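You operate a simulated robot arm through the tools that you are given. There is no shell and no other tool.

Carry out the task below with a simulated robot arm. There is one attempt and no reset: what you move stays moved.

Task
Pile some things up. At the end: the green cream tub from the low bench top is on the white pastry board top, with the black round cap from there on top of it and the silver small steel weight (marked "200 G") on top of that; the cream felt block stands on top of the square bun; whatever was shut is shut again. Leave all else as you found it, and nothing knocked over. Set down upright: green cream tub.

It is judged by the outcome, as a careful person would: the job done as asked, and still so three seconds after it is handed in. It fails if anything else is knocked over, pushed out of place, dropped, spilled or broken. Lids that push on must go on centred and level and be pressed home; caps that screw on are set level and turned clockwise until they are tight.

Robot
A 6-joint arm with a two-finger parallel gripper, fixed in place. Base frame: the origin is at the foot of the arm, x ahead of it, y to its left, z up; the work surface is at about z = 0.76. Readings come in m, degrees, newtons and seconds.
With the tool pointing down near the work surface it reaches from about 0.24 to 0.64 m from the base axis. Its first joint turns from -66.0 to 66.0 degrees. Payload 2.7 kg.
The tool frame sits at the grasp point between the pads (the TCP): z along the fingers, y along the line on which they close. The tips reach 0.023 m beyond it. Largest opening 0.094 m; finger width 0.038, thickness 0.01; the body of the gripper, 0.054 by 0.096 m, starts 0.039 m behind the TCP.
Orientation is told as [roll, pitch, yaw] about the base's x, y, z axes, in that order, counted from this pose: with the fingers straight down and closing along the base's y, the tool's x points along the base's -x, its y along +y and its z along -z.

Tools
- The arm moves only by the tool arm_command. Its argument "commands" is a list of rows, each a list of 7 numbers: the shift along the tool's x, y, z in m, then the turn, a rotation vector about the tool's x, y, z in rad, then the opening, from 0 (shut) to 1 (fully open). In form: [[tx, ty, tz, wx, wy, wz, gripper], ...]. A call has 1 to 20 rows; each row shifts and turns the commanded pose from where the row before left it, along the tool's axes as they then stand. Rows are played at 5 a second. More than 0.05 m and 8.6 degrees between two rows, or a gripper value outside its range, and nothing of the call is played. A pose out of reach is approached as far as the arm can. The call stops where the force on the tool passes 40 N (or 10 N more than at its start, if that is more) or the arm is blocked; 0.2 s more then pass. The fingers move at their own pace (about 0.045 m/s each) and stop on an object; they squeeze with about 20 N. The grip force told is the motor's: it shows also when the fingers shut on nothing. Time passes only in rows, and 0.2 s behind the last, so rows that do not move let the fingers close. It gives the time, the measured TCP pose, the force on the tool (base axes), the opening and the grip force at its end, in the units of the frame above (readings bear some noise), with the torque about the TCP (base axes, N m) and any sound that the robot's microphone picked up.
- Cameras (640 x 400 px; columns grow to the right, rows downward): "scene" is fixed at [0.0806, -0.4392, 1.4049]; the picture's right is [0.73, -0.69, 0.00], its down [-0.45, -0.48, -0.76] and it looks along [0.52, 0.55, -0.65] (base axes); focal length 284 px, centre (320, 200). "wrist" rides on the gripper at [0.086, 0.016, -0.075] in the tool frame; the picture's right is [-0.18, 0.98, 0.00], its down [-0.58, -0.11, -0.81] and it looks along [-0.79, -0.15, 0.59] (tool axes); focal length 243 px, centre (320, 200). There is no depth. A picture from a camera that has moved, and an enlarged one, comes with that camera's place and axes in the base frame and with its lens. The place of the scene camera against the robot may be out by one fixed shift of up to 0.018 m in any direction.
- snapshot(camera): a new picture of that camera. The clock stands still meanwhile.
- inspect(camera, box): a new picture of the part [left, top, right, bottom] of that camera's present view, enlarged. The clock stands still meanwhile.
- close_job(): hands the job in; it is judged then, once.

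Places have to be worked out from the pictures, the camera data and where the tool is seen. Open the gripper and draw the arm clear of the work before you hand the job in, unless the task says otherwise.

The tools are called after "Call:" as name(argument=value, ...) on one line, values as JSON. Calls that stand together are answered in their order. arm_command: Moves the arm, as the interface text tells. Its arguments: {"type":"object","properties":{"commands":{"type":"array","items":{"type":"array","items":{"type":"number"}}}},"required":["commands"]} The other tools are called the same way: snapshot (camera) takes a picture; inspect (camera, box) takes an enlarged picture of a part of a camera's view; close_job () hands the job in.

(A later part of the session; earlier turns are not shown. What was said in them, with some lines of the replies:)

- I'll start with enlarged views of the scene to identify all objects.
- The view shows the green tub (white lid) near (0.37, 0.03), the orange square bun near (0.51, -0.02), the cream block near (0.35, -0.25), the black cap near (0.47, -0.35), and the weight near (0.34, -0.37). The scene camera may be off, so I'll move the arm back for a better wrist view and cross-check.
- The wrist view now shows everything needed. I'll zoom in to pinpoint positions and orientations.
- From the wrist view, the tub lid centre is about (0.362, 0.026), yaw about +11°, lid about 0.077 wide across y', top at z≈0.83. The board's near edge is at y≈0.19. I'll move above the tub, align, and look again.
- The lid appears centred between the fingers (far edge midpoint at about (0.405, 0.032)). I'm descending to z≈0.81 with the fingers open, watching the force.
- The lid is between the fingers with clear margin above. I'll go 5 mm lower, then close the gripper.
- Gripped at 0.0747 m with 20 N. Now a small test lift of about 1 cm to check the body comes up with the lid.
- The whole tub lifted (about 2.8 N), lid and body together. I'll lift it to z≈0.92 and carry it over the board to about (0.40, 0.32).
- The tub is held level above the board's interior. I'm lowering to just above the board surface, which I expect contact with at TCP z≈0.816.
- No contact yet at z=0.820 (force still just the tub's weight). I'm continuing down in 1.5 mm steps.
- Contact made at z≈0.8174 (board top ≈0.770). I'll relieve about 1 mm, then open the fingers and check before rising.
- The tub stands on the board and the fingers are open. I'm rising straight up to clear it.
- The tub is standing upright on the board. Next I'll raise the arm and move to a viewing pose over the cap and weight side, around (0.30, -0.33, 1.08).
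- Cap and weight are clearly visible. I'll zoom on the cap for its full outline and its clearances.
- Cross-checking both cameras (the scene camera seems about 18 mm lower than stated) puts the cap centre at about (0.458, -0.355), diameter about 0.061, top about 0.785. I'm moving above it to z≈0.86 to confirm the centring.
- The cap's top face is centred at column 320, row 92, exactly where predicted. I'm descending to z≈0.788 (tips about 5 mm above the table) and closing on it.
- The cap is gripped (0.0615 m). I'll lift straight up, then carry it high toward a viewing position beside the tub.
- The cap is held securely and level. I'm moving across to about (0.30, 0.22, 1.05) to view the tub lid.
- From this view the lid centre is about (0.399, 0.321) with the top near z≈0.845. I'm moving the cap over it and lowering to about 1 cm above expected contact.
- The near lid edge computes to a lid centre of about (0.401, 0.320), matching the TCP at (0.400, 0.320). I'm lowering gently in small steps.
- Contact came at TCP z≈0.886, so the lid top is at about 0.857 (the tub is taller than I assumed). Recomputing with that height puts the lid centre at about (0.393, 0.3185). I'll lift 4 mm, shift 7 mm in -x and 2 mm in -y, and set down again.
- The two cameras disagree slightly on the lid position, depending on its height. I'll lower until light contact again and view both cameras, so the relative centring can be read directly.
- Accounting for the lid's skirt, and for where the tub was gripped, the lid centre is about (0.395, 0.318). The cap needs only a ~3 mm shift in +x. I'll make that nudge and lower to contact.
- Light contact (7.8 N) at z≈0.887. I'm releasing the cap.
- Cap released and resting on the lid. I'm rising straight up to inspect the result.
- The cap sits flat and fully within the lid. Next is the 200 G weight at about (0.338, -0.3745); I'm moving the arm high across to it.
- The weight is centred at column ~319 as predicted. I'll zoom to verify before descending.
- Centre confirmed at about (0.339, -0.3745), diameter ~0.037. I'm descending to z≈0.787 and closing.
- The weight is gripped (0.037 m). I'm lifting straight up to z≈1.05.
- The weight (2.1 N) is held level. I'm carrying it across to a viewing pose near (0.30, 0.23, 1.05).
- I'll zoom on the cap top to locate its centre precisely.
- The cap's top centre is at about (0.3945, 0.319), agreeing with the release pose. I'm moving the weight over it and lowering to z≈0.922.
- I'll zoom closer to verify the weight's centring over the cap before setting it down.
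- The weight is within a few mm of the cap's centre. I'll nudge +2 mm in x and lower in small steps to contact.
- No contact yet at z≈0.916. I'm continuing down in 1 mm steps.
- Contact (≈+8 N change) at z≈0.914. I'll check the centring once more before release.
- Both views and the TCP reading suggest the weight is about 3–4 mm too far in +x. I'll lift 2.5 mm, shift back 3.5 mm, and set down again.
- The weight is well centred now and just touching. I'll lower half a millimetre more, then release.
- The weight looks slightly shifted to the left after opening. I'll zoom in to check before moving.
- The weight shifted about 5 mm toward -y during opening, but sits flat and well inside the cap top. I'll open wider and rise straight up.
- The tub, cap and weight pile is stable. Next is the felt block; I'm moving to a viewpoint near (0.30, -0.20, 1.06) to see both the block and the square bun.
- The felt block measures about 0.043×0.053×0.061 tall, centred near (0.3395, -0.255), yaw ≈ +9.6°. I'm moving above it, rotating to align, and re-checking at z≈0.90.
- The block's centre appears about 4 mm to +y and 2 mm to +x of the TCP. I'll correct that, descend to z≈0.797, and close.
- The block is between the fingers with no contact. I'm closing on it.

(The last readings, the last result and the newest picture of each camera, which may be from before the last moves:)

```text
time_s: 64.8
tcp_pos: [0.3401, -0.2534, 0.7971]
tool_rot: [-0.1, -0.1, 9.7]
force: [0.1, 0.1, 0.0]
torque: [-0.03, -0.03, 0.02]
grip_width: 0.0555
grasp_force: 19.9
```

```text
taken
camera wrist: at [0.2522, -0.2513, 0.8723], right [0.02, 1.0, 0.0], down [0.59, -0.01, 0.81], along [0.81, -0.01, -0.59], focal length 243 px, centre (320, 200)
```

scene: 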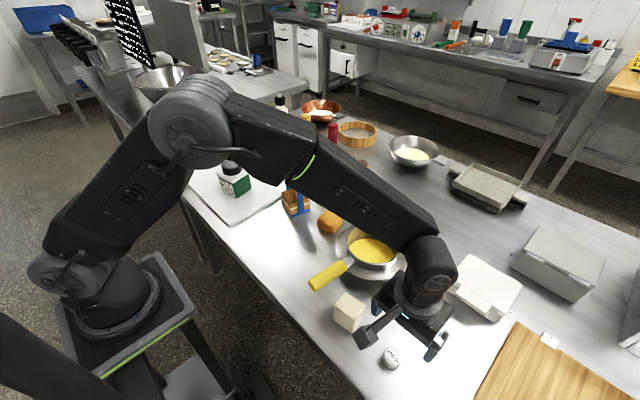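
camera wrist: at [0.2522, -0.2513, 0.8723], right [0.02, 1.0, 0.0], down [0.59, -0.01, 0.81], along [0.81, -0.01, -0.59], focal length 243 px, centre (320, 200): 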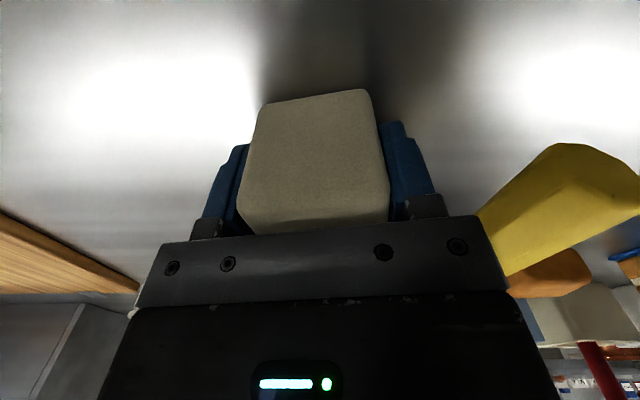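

Gripped at 0.0555 m. I'm lifting straight up to z≈1.05.

Call:
arm_command(commands=[[0, 0, -0.01, 0, 0, 0, 0.45], [0, 0, -0.03, 0, 0, 0, 0.45], [0, 0, -0.045, 0, 0, 0, 0.45], [0, 0, -0.045, 0, 0, 0, 0.45], [0, 0, -0.045, 0, 0, 0, 0.45], [0, 0, -0.045, 0, 0, 0, 0.45], [0, 0, -0.035, 0, 0, 0, 0.45], [0, 0, 0, 0, 0, 0, 0.45]])

Call:
snapshot(camera="wrist")

```text
time_s: 66.6
tcp_pos: [0.3411, -0.2538, 1.0523]
tool_rot: [-0.1, -0.1, 9.6]
force: [0.0, 0.1, -0.4]
torque: [0.02, 0.0, 0.0]
grip_width: 0.0557
grasp_force: 19.8
```

```text
taken
camera wrist: at [0.2532, -0.2522, 1.1273], right [0.02, 1.0, 0.0], down [0.59, -0.01, 0.81], along [0.81, -0.01, -0.59], focal length 243 px, centre (320, 200)
```

wrist: 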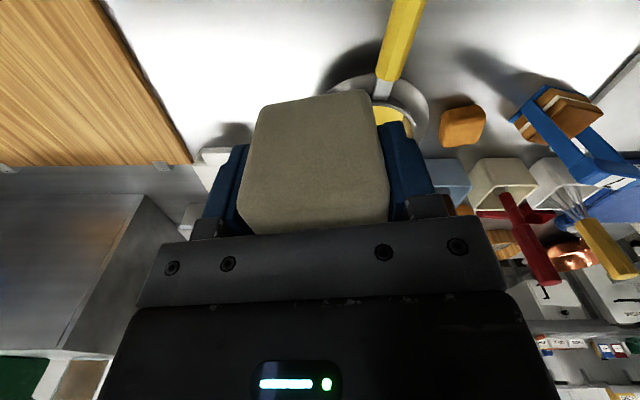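

The block is held well. I'm moving to a viewing pose near (0.42, -0.12, 1.05) to see the bun to the right.

Call:
arm_command(commands=[[-0.0251, 0.0297, 0, 0, 0, 0, 0.45], [-0.0251, 0.0297, 0, 0, 0, 0, 0.45], [-0.0251, 0.0297, 0, 0, 0, 0, 0.45], [-0.0251, 0.0297, 0, 0, 0, 0, 0.45], [0, 0, 0, 0, 0, 0, 0.45], [0, 0, 0, 0, 0, 0, 0.45]])

Call:
snapshot(camera="wrist")

Call:
inspect(camera="wrist", box=[340, 20, 500, 120])

Call:
snapshot(camera="scene")

```text
time_s: 68.0
tcp_pos: [0.4208, -0.1191, 1.0509]
tool_rot: [0.0, -0.1, 9.7]
force: [-0.5, 0.0, 0.9]
torque: [-0.02, -0.01, -0.03]
grip_width: 0.0556
grasp_force: 20.2
```

```text
taken
camera wrist: at [0.3322, -0.1179, 1.1261], right [0.02, 1.0, 0.0], down [0.59, -0.01, 0.81], along [0.81, -0.01, -0.59], focal length 243 px, centre (320, 200)
```

wrist: 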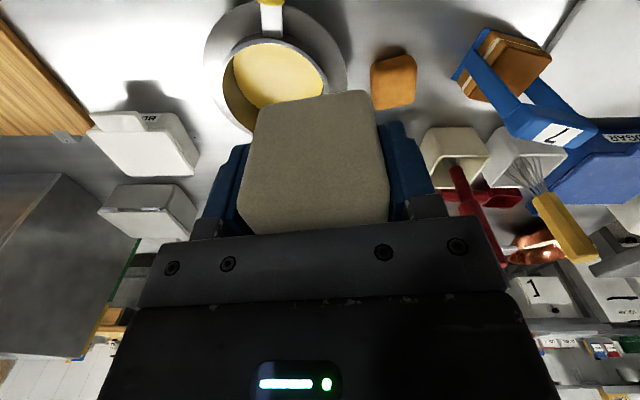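

```text
4.00 times, centred on (420, 70) of wrist
camera zoom: at [0.3322, -0.1179, 1.1261], right [0.02, 1.0, 0.0], down [0.59, -0.01, 0.81], along [0.81, -0.01, -0.59], focal length 970 px, centre (-80, 720)
```

zoom: 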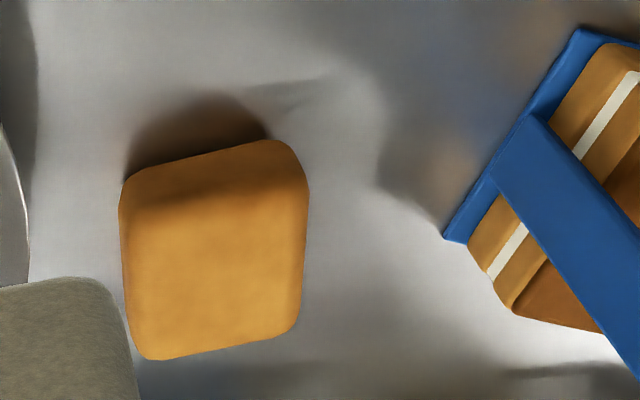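

```text
taken
```

scene: 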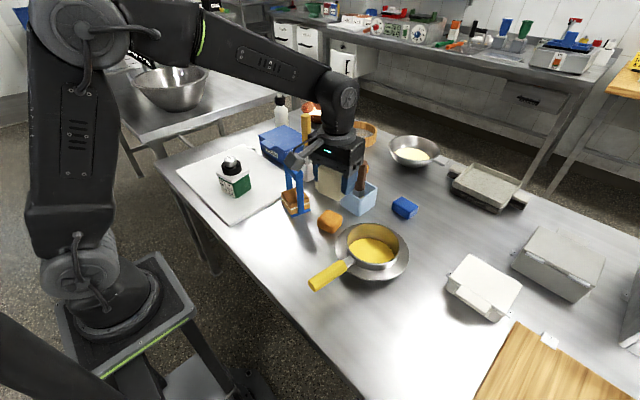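

The bun's centre is at about (0.518, -0.015), yaw ~13°, top about z 0.795–0.80. I'm carrying the block above it, aligning the yaw, and lowering to about z=0.865.

Call:
arm_command(commands=[[-0.0281, 0.02155, 0, 0, 0, 0, 0.45], [-0.0281, 0.02155, 0, 0, 0, 0, 0.45], [-0.0281, 0.02155, 0, 0, 0, 0, 0.45], [-0.0281, 0.02155, 0, 0, 0, -0.03, 0.45], [0, 0, 0, 0, 0, -0.03, 0.45], [0, 0, 0.04, 0, 0, 0, 0.45], [0, 0, 0.04, 0, 0, 0, 0.45], [0, 0, 0.04, 0, 0, 0, 0.45], [0, 0, 0.04, 0, 0, 0, 0.45], [0, 0, 0.026, 0, 0, 0, 0.45], [0, 0, 0, 0, 0, 0, 0.45], [0, 0, 0, 0, 0, 0, 0.45]])

Call:
snapshot(camera="wrist")

Call:
inspect(camera="wrist", box=[240, 0, 400, 100])

Call:
inspect(camera="scene", box=[280, 170, 380, 240])

```text
time_s: 70.6
tcp_pos: [0.5171, -0.0121, 0.8672]
tool_rot: [0.0, 0.0, 13.1]
force: [0.1, 0.1, 0.1]
torque: [0.02, -0.04, 0.0]
grip_width: 0.0555
grasp_force: 19.7
```

```text
taken
camera wrist: at [0.4292, -0.0158, 0.9413], right [-0.04, 1.0, 0.0], down [0.59, 0.03, 0.81], along [0.81, 0.04, -0.59], focal length 243 px, centre (320, 200)
```

wrist: 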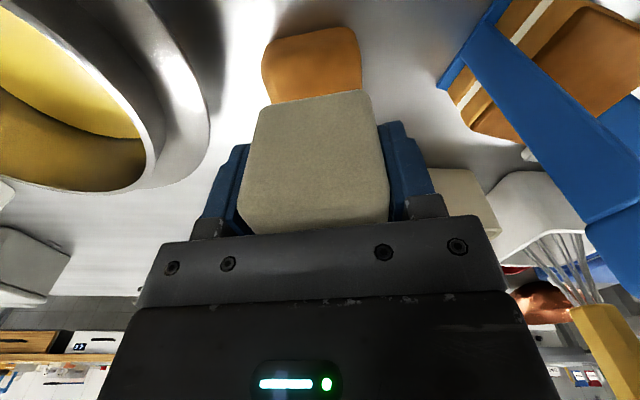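

```text
4.00 times, centred on (320, 50) of wrist
camera zoom: at [0.4292, -0.0158, 0.9413], right [-0.04, 1.0, 0.0], down [0.59, 0.03, 0.81], along [0.81, 0.04, -0.59], focal length 970 px, centre (320, 800)
```

zoom: 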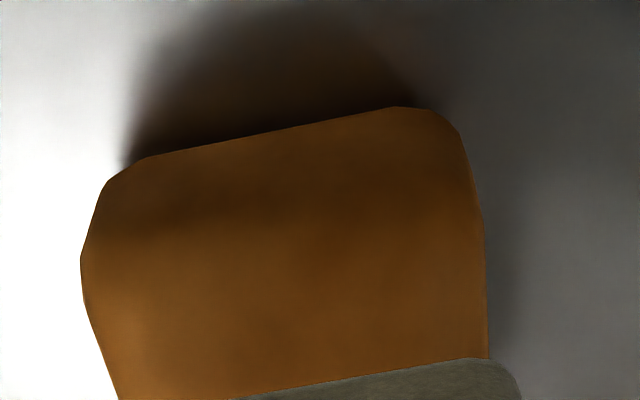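

```text
5.71 times, centred on (330, 205) of scene
camera zoom: at [0.0806, -0.4392, 1.4049], right [0.73, -0.69, 0.0], down [-0.45, -0.48, -0.76], along [0.52, 0.55, -0.65], focal length 1622 px, centre (263, 171)
```

zoom: 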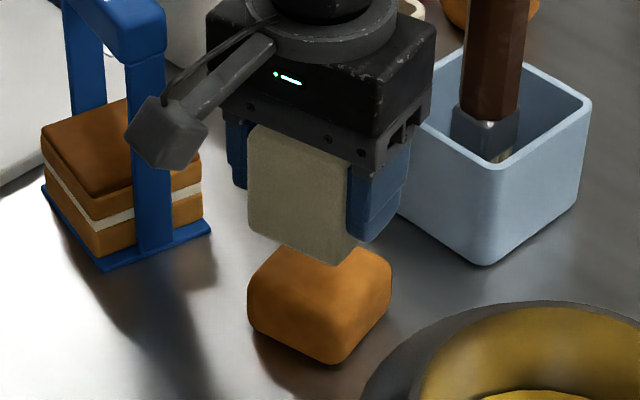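

The block is over the bun; by the images the bun centre is about 3 mm in -y from the TCP. I'll correct this and lower further to about z=0.845.

Call:
arm_command(commands=[[0.0005, -0.003, 0, 0, 0, 0, 0.45], [0, 0, 0.01, 0, 0, 0, 0.45], [0, 0, 0.006, 0, 0, 0, 0.45], [0, 0, 0.003, 0, 0, 0, 0.45], [0, 0, 0, 0, 0, 0, 0.45]])

Call:
inspect(camera="scene", box=[280, 170, 380, 240])

Call:
inspect(camera="wrist", box=[240, 0, 400, 100])

```text
time_s: 71.8
tcp_pos: [0.5175, -0.0162, 0.8477]
tool_rot: [0.0, -0.1, 13.1]
force: [-0.2, -0.7, 0.0]
torque: [-0.01, -0.01, 0.02]
grip_width: 0.0555
grasp_force: 19.6
```

```text
5.71 times, centred on (330, 205) of scene
camera zoom: at [0.0806, -0.4392, 1.4049], right [0.73, -0.69, 0.0], down [-0.45, -0.48, -0.76], along [0.52, 0.55, -0.65], focal length 1622 px, centre (263, 171)
```

zoom: 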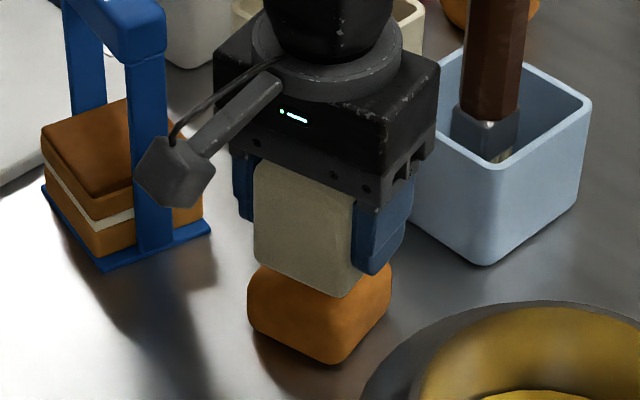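

```text
4.00 times, centred on (320, 50) of wrist
camera zoom: at [0.4288, -0.0205, 0.9223], right [-0.04, 1.0, 0.0], down [0.59, 0.03, 0.81], along [0.81, 0.04, -0.59], focal length 970 px, centre (320, 800)
```

zoom: 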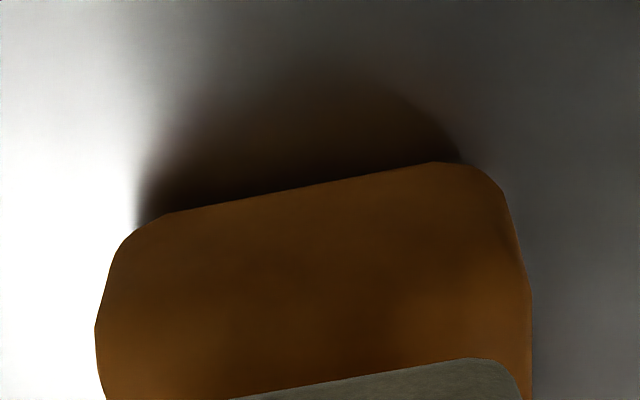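

Alignment looks good (block and bun share the same left/right extents in the scene view). I'm continuing down in small steps.

Call:
arm_command(commands=[[0, 0, 0.002, 0, 0, 0, 0.45], [0, 0, 0.002, 0, 0, 0, 0.45], [0, 0, 0.002, 0, 0, 0, 0.45], [0, 0, 0, 0, 0, 0, 0.45]])

```text
time_s: 72.8
tcp_pos: [0.5177, -0.0167, 0.842]
tool_rot: [0.1, 0.0, 13.0]
force: [-0.5, -0.2, -0.3]
torque: [0.0, 0.03, 0.01]
grip_width: 0.0556
grasp_force: 19.7
```

No contact yet at z≈0.842. I'm continuing with 1.5 mm steps.

Call:
arm_command(commands=[[0, 0, 0.0015, 0, 0, 0, 0.45], [0, 0, 0.0015, 0, 0, 0, 0.45], [0, 0, 0, 0, 0, 0, 0.45]])

Call:
inspect(camera="scene", box=[300, 185, 360, 235])

```text
time_s: 73.6
tcp_pos: [0.5174, -0.017, 0.8375]
tool_rot: [0.1, -0.1, 13.1]
force: [0.4, 0.2, -1.1]
torque: [0.03, 0.0, 0.0]
grip_width: 0.0554
grasp_force: 20.3
```

```text
8.00 times, centred on (330, 210) of scene
camera zoom: at [0.0806, -0.4392, 1.4049], right [0.73, -0.69, 0.0], down [-0.45, -0.48, -0.76], along [0.52, 0.55, -0.65], focal length 2270 px, centre (240, 120)
```

zoom: 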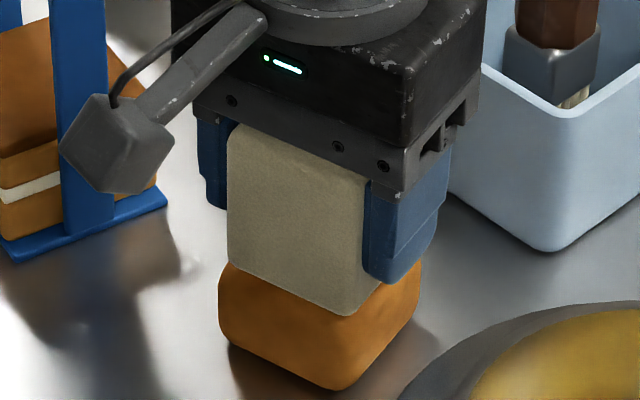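

Still no contact at z≈0.838. I'm lowering more.

Call:
arm_command(commands=[[0, 0.001, 0.0015, 0, 0, 0, 0.45], [0, 0, 0.0015, 0, 0, 0, 0.45], [0, 0, 0, 0, 0, 0, 0.45]])

```text
time_s: 74.4
tcp_pos: [0.5169, -0.0168, 0.8372]
tool_rot: [0.0, -0.3, 13.1]
force: [-4.6, -2.6, 20.3]
torque: [-0.1, 0.33, 0.01]
grip_width: 0.0556
grasp_force: 19.5
```

Contact at about z=0.838 (20 N at 1.5 mm overtravel). I'll back off about 1.2 mm to ease the press and check the force before releasing.

Call:
arm_command(commands=[[0, 0, -0.0012, 0, 0, 0, 0.45], [0, 0, 0, 0, 0, 0, 0.45]])

Call:
inspect(camera="scene", box=[300, 185, 360, 235])

Call:
snapshot(camera="wrist")

```text
time_s: 75.0
tcp_pos: [0.5181, -0.0153, 0.8369]
tool_rot: [0.0, -0.3, 13.1]
force: [2.1, 0.2, 15.3]
torque: [-0.01, -0.02, -0.02]
grip_width: 0.0554
grasp_force: 20.3
```

```text
8.00 times, centred on (330, 210) of scene
camera zoom: at [0.0804, -0.4392, 1.405], right [0.73, -0.69, 0.0], down [-0.45, -0.48, -0.76], along [0.52, 0.55, -0.65], focal length 2270 px, centre (240, 120)
```

zoom: 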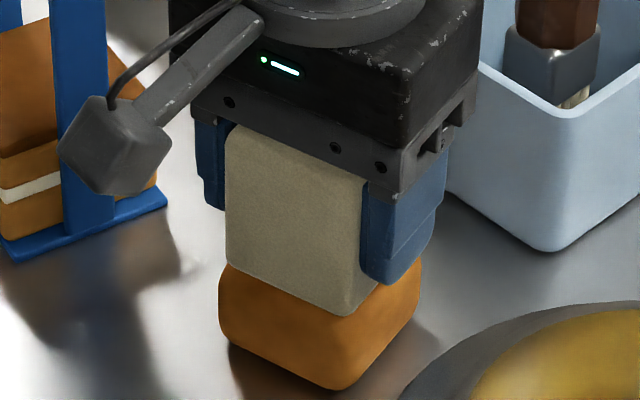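

```text
taken
camera wrist: at [0.4284, -0.0196, 0.9117], right [-0.04, 1.0, 0.0], down [0.59, 0.03, 0.81], along [0.81, 0.04, -0.59], focal length 243 px, centre (320, 200)
```

wrist: 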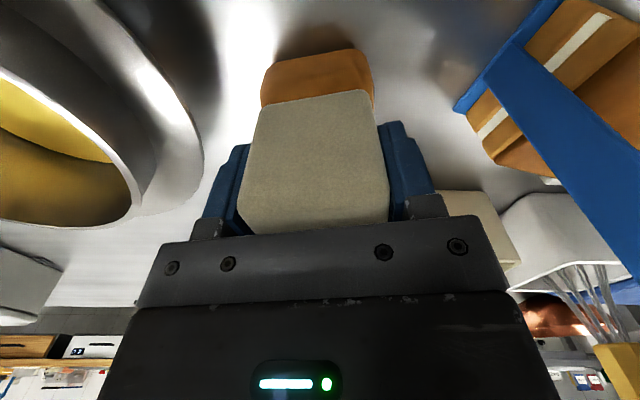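

Force is still 15 N. I'll ease another 0.7 mm, then open slightly and check.

Call:
arm_command(commands=[[0, 0, -0.0007, 0, 0, 0, 0.45], [0, 0, 0, 0, 0, 0, 0.45], [0, 0, 0, 0, 0, 0, 0.66], [0, 0, 0, 0, 0, 0, 0.75], [0, 0, 0, 0, 0, 0, 0.75], [0, 0, 0, 0, 0, 0, 0.75]])

Call:
inspect(camera="scene", box=[300, 185, 360, 235])

Call:
snapshot(camera="wrist")

```text
time_s: 76.4
tcp_pos: [0.5167, -0.0149, 0.8366]
tool_rot: [0.0, -0.1, 13.1]
force: [0.5, 0.3, -0.3]
torque: [0.04, -0.02, -0.02]
grip_width: 0.0706
grasp_force: 0.1
```

```text
8.00 times, centred on (330, 210) of scene
camera zoom: at [0.0806, -0.4392, 1.4049], right [0.73, -0.69, 0.0], down [-0.45, -0.48, -0.76], along [0.52, 0.55, -0.65], focal length 2270 px, centre (240, 120)
```

zoom: 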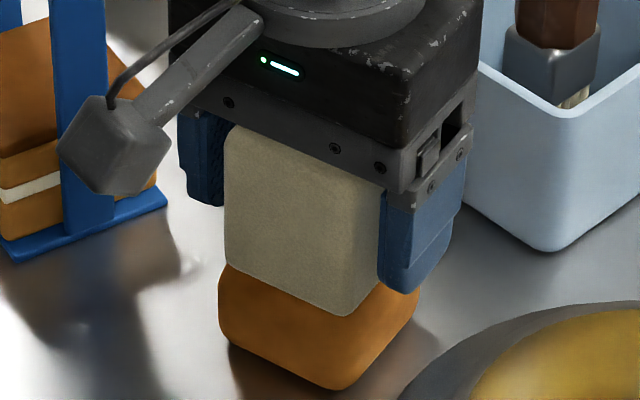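

```text
taken
camera wrist: at [0.428, -0.0199, 0.9121], right [-0.04, 1.0, 0.0], down [0.59, 0.03, 0.81], along [0.81, 0.04, -0.59], focal length 243 px, centre (320, 200)
```

wrist: 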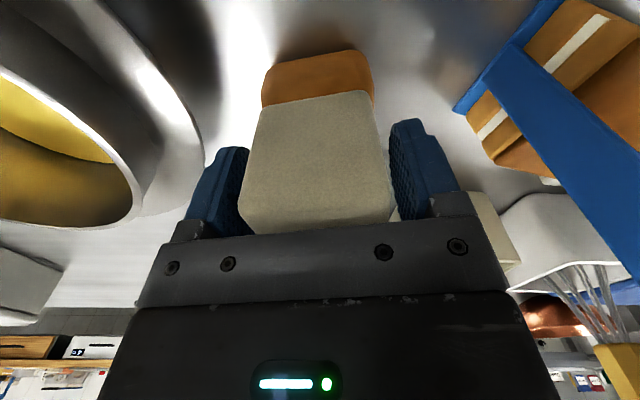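

The block is released and standing on the bun, with clear gaps to both fingers. I'm rising straight up.

Call:
arm_command(commands=[[0, 0, 0, 0, 0, 0, 0.82], [0, 0, -0.005, 0, 0, 0, 0.82], [0, 0, -0.015, 0, 0, 0, 0.82], [0, 0, -0.03, 0, 0, 0, 0.82], [0, 0, -0.04, 0, 0, 0, 0.82], [0, 0, -0.04, 0, 0, 0, 0.82], [0, 0, -0.04, 0, 0, 0, 0.82], [0, 0, -0.04, 0, 0, 0, 0.82], [0, 0, 0, 0, 0, 0, 0.82]])

Call:
inspect(camera="scene", box=[300, 185, 360, 235])

Call:
snapshot(camera="wrist")

```text
time_s: 78.4
tcp_pos: [0.5192, -0.0195, 1.048]
tool_rot: [-0.1, -0.2, 13.1]
force: [0.6, -0.9, 0.5]
torque: [0.0, 0.0, -0.01]
grip_width: 0.0769
grasp_force: 0.1
```

```text
8.00 times, centred on (330, 210) of scene
camera zoom: at [0.0806, -0.4392, 1.4049], right [0.73, -0.69, 0.0], down [-0.45, -0.48, -0.76], along [0.52, 0.55, -0.65], focal length 2270 px, centre (240, 120)
```

zoom: 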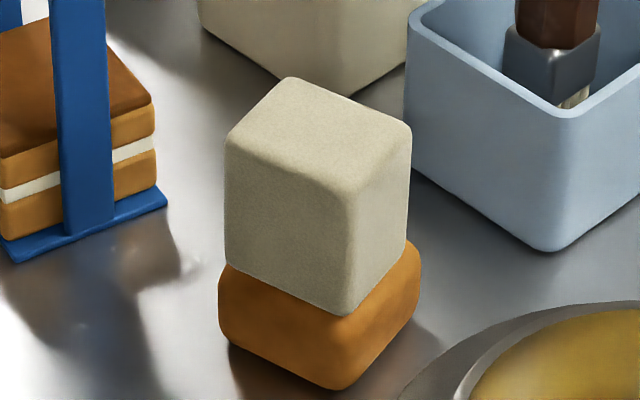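

```text
taken
camera wrist: at [0.4306, -0.0232, 1.123], right [-0.04, 1.0, 0.0], down [0.59, 0.03, 0.81], along [0.81, 0.04, -0.59], focal length 243 px, centre (320, 200)
```

wrist: 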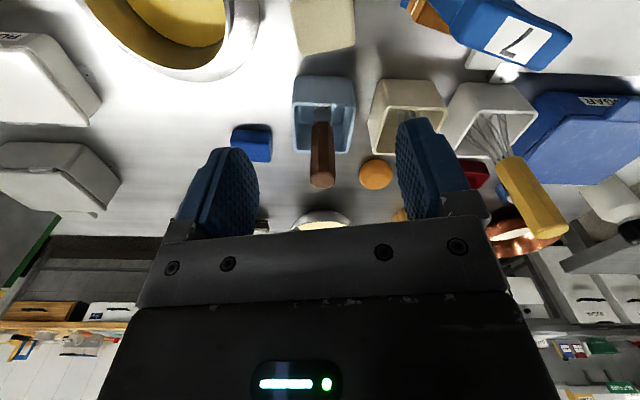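

The felt block stands centred on the bun. I'm drawing the arm back and clear, opening fully, then checking the whole scene.

Call:
arm_command(commands=[[0.03, 0, -0.02, 0, 0, 0, 0.9], [0.04, 0, -0.02, 0, 0, 0, 1], [0.04, 0, 0, 0, 0, 0.1, 1], [0.04, 0, 0, 0, 0, 0.128, 1], [0.04, 0, 0, 0, 0, 0, 1], [0.03, 0, 0, 0, 0, 0, 1], [0, 0, 0, 0, 0, 0, 1], [0, 0, 0, 0, 0, 0, 1]])

Call:
snapshot(camera="scene")

Call:
snapshot(camera="wrist")

Call:
inspect(camera="scene", box=[180, 120, 370, 240])

```text
time_s: 80.2
tcp_pos: [0.2982, -0.0464, 1.089]
tool_rot: [0.0, -0.1, 0.1]
force: [-0.6, -0.1, -1.1]
torque: [0.02, -0.01, -0.04]
grip_width: 0.0941
grasp_force: 0.1
```

```text
taken
```

scene: 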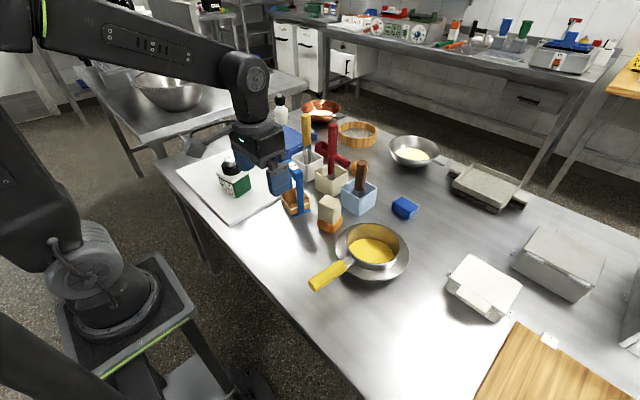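

```text
taken
camera wrist: at [0.211, -0.0299, 1.1636], right [0.18, 0.98, 0.0], down [0.58, -0.11, 0.81], along [0.79, -0.15, -0.59], focal length 243 px, centre (320, 200)
```

wrist: 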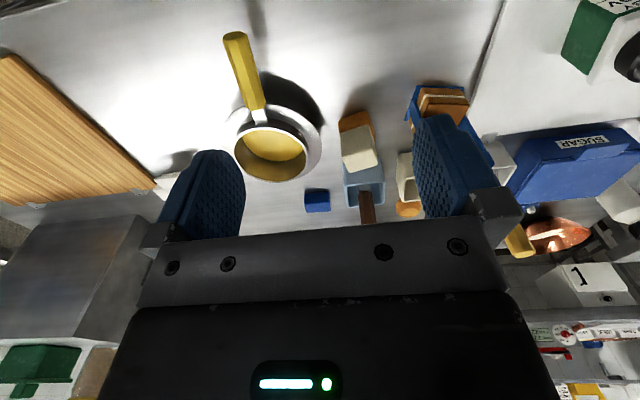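

```text
3.33 times, centred on (275, 180) of scene
camera zoom: at [0.0806, -0.4392, 1.4049], right [0.73, -0.69, 0.0], down [-0.45, -0.48, -0.76], along [0.52, 0.55, -0.65], focal length 946 px, centre (470, 267)
```

zoom: 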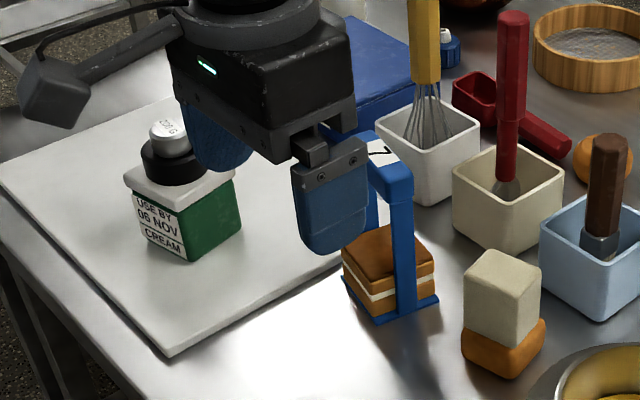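

The pile stands on the board (tub upright, then cap, then weight), and the felt block stands on the square bun. Nothing else looks disturbed and nothing was opened. The gripper is open and clear of the work, so I'm handing in.

Call:
close_job()

```text
The job is handed in.
```

The job is handed in, and both piles were standing in the final check pictures.

- **Pastry board pile:** the green cream tub is upright on the white pastry board. The black cap lies flat on its lid, and the 200 G weight sits on top of the cap. The weight slid about 5 mm off-centre as the fingers opened, but it rests flat and well inside the cap's top.
- **Bun:** the cream felt block stands upright on the square bun, centred and steady.
- **Everything else:** I opened nothing, so nothing needed shutting. In the last pictures nothing else looked moved or knocked over. The gripper is open and the arm is drawn back.

I gripped the tub by its lid edges, because the fingers could not reach below the rim. The lid and tub came up together, and the lid still looks level and closed.
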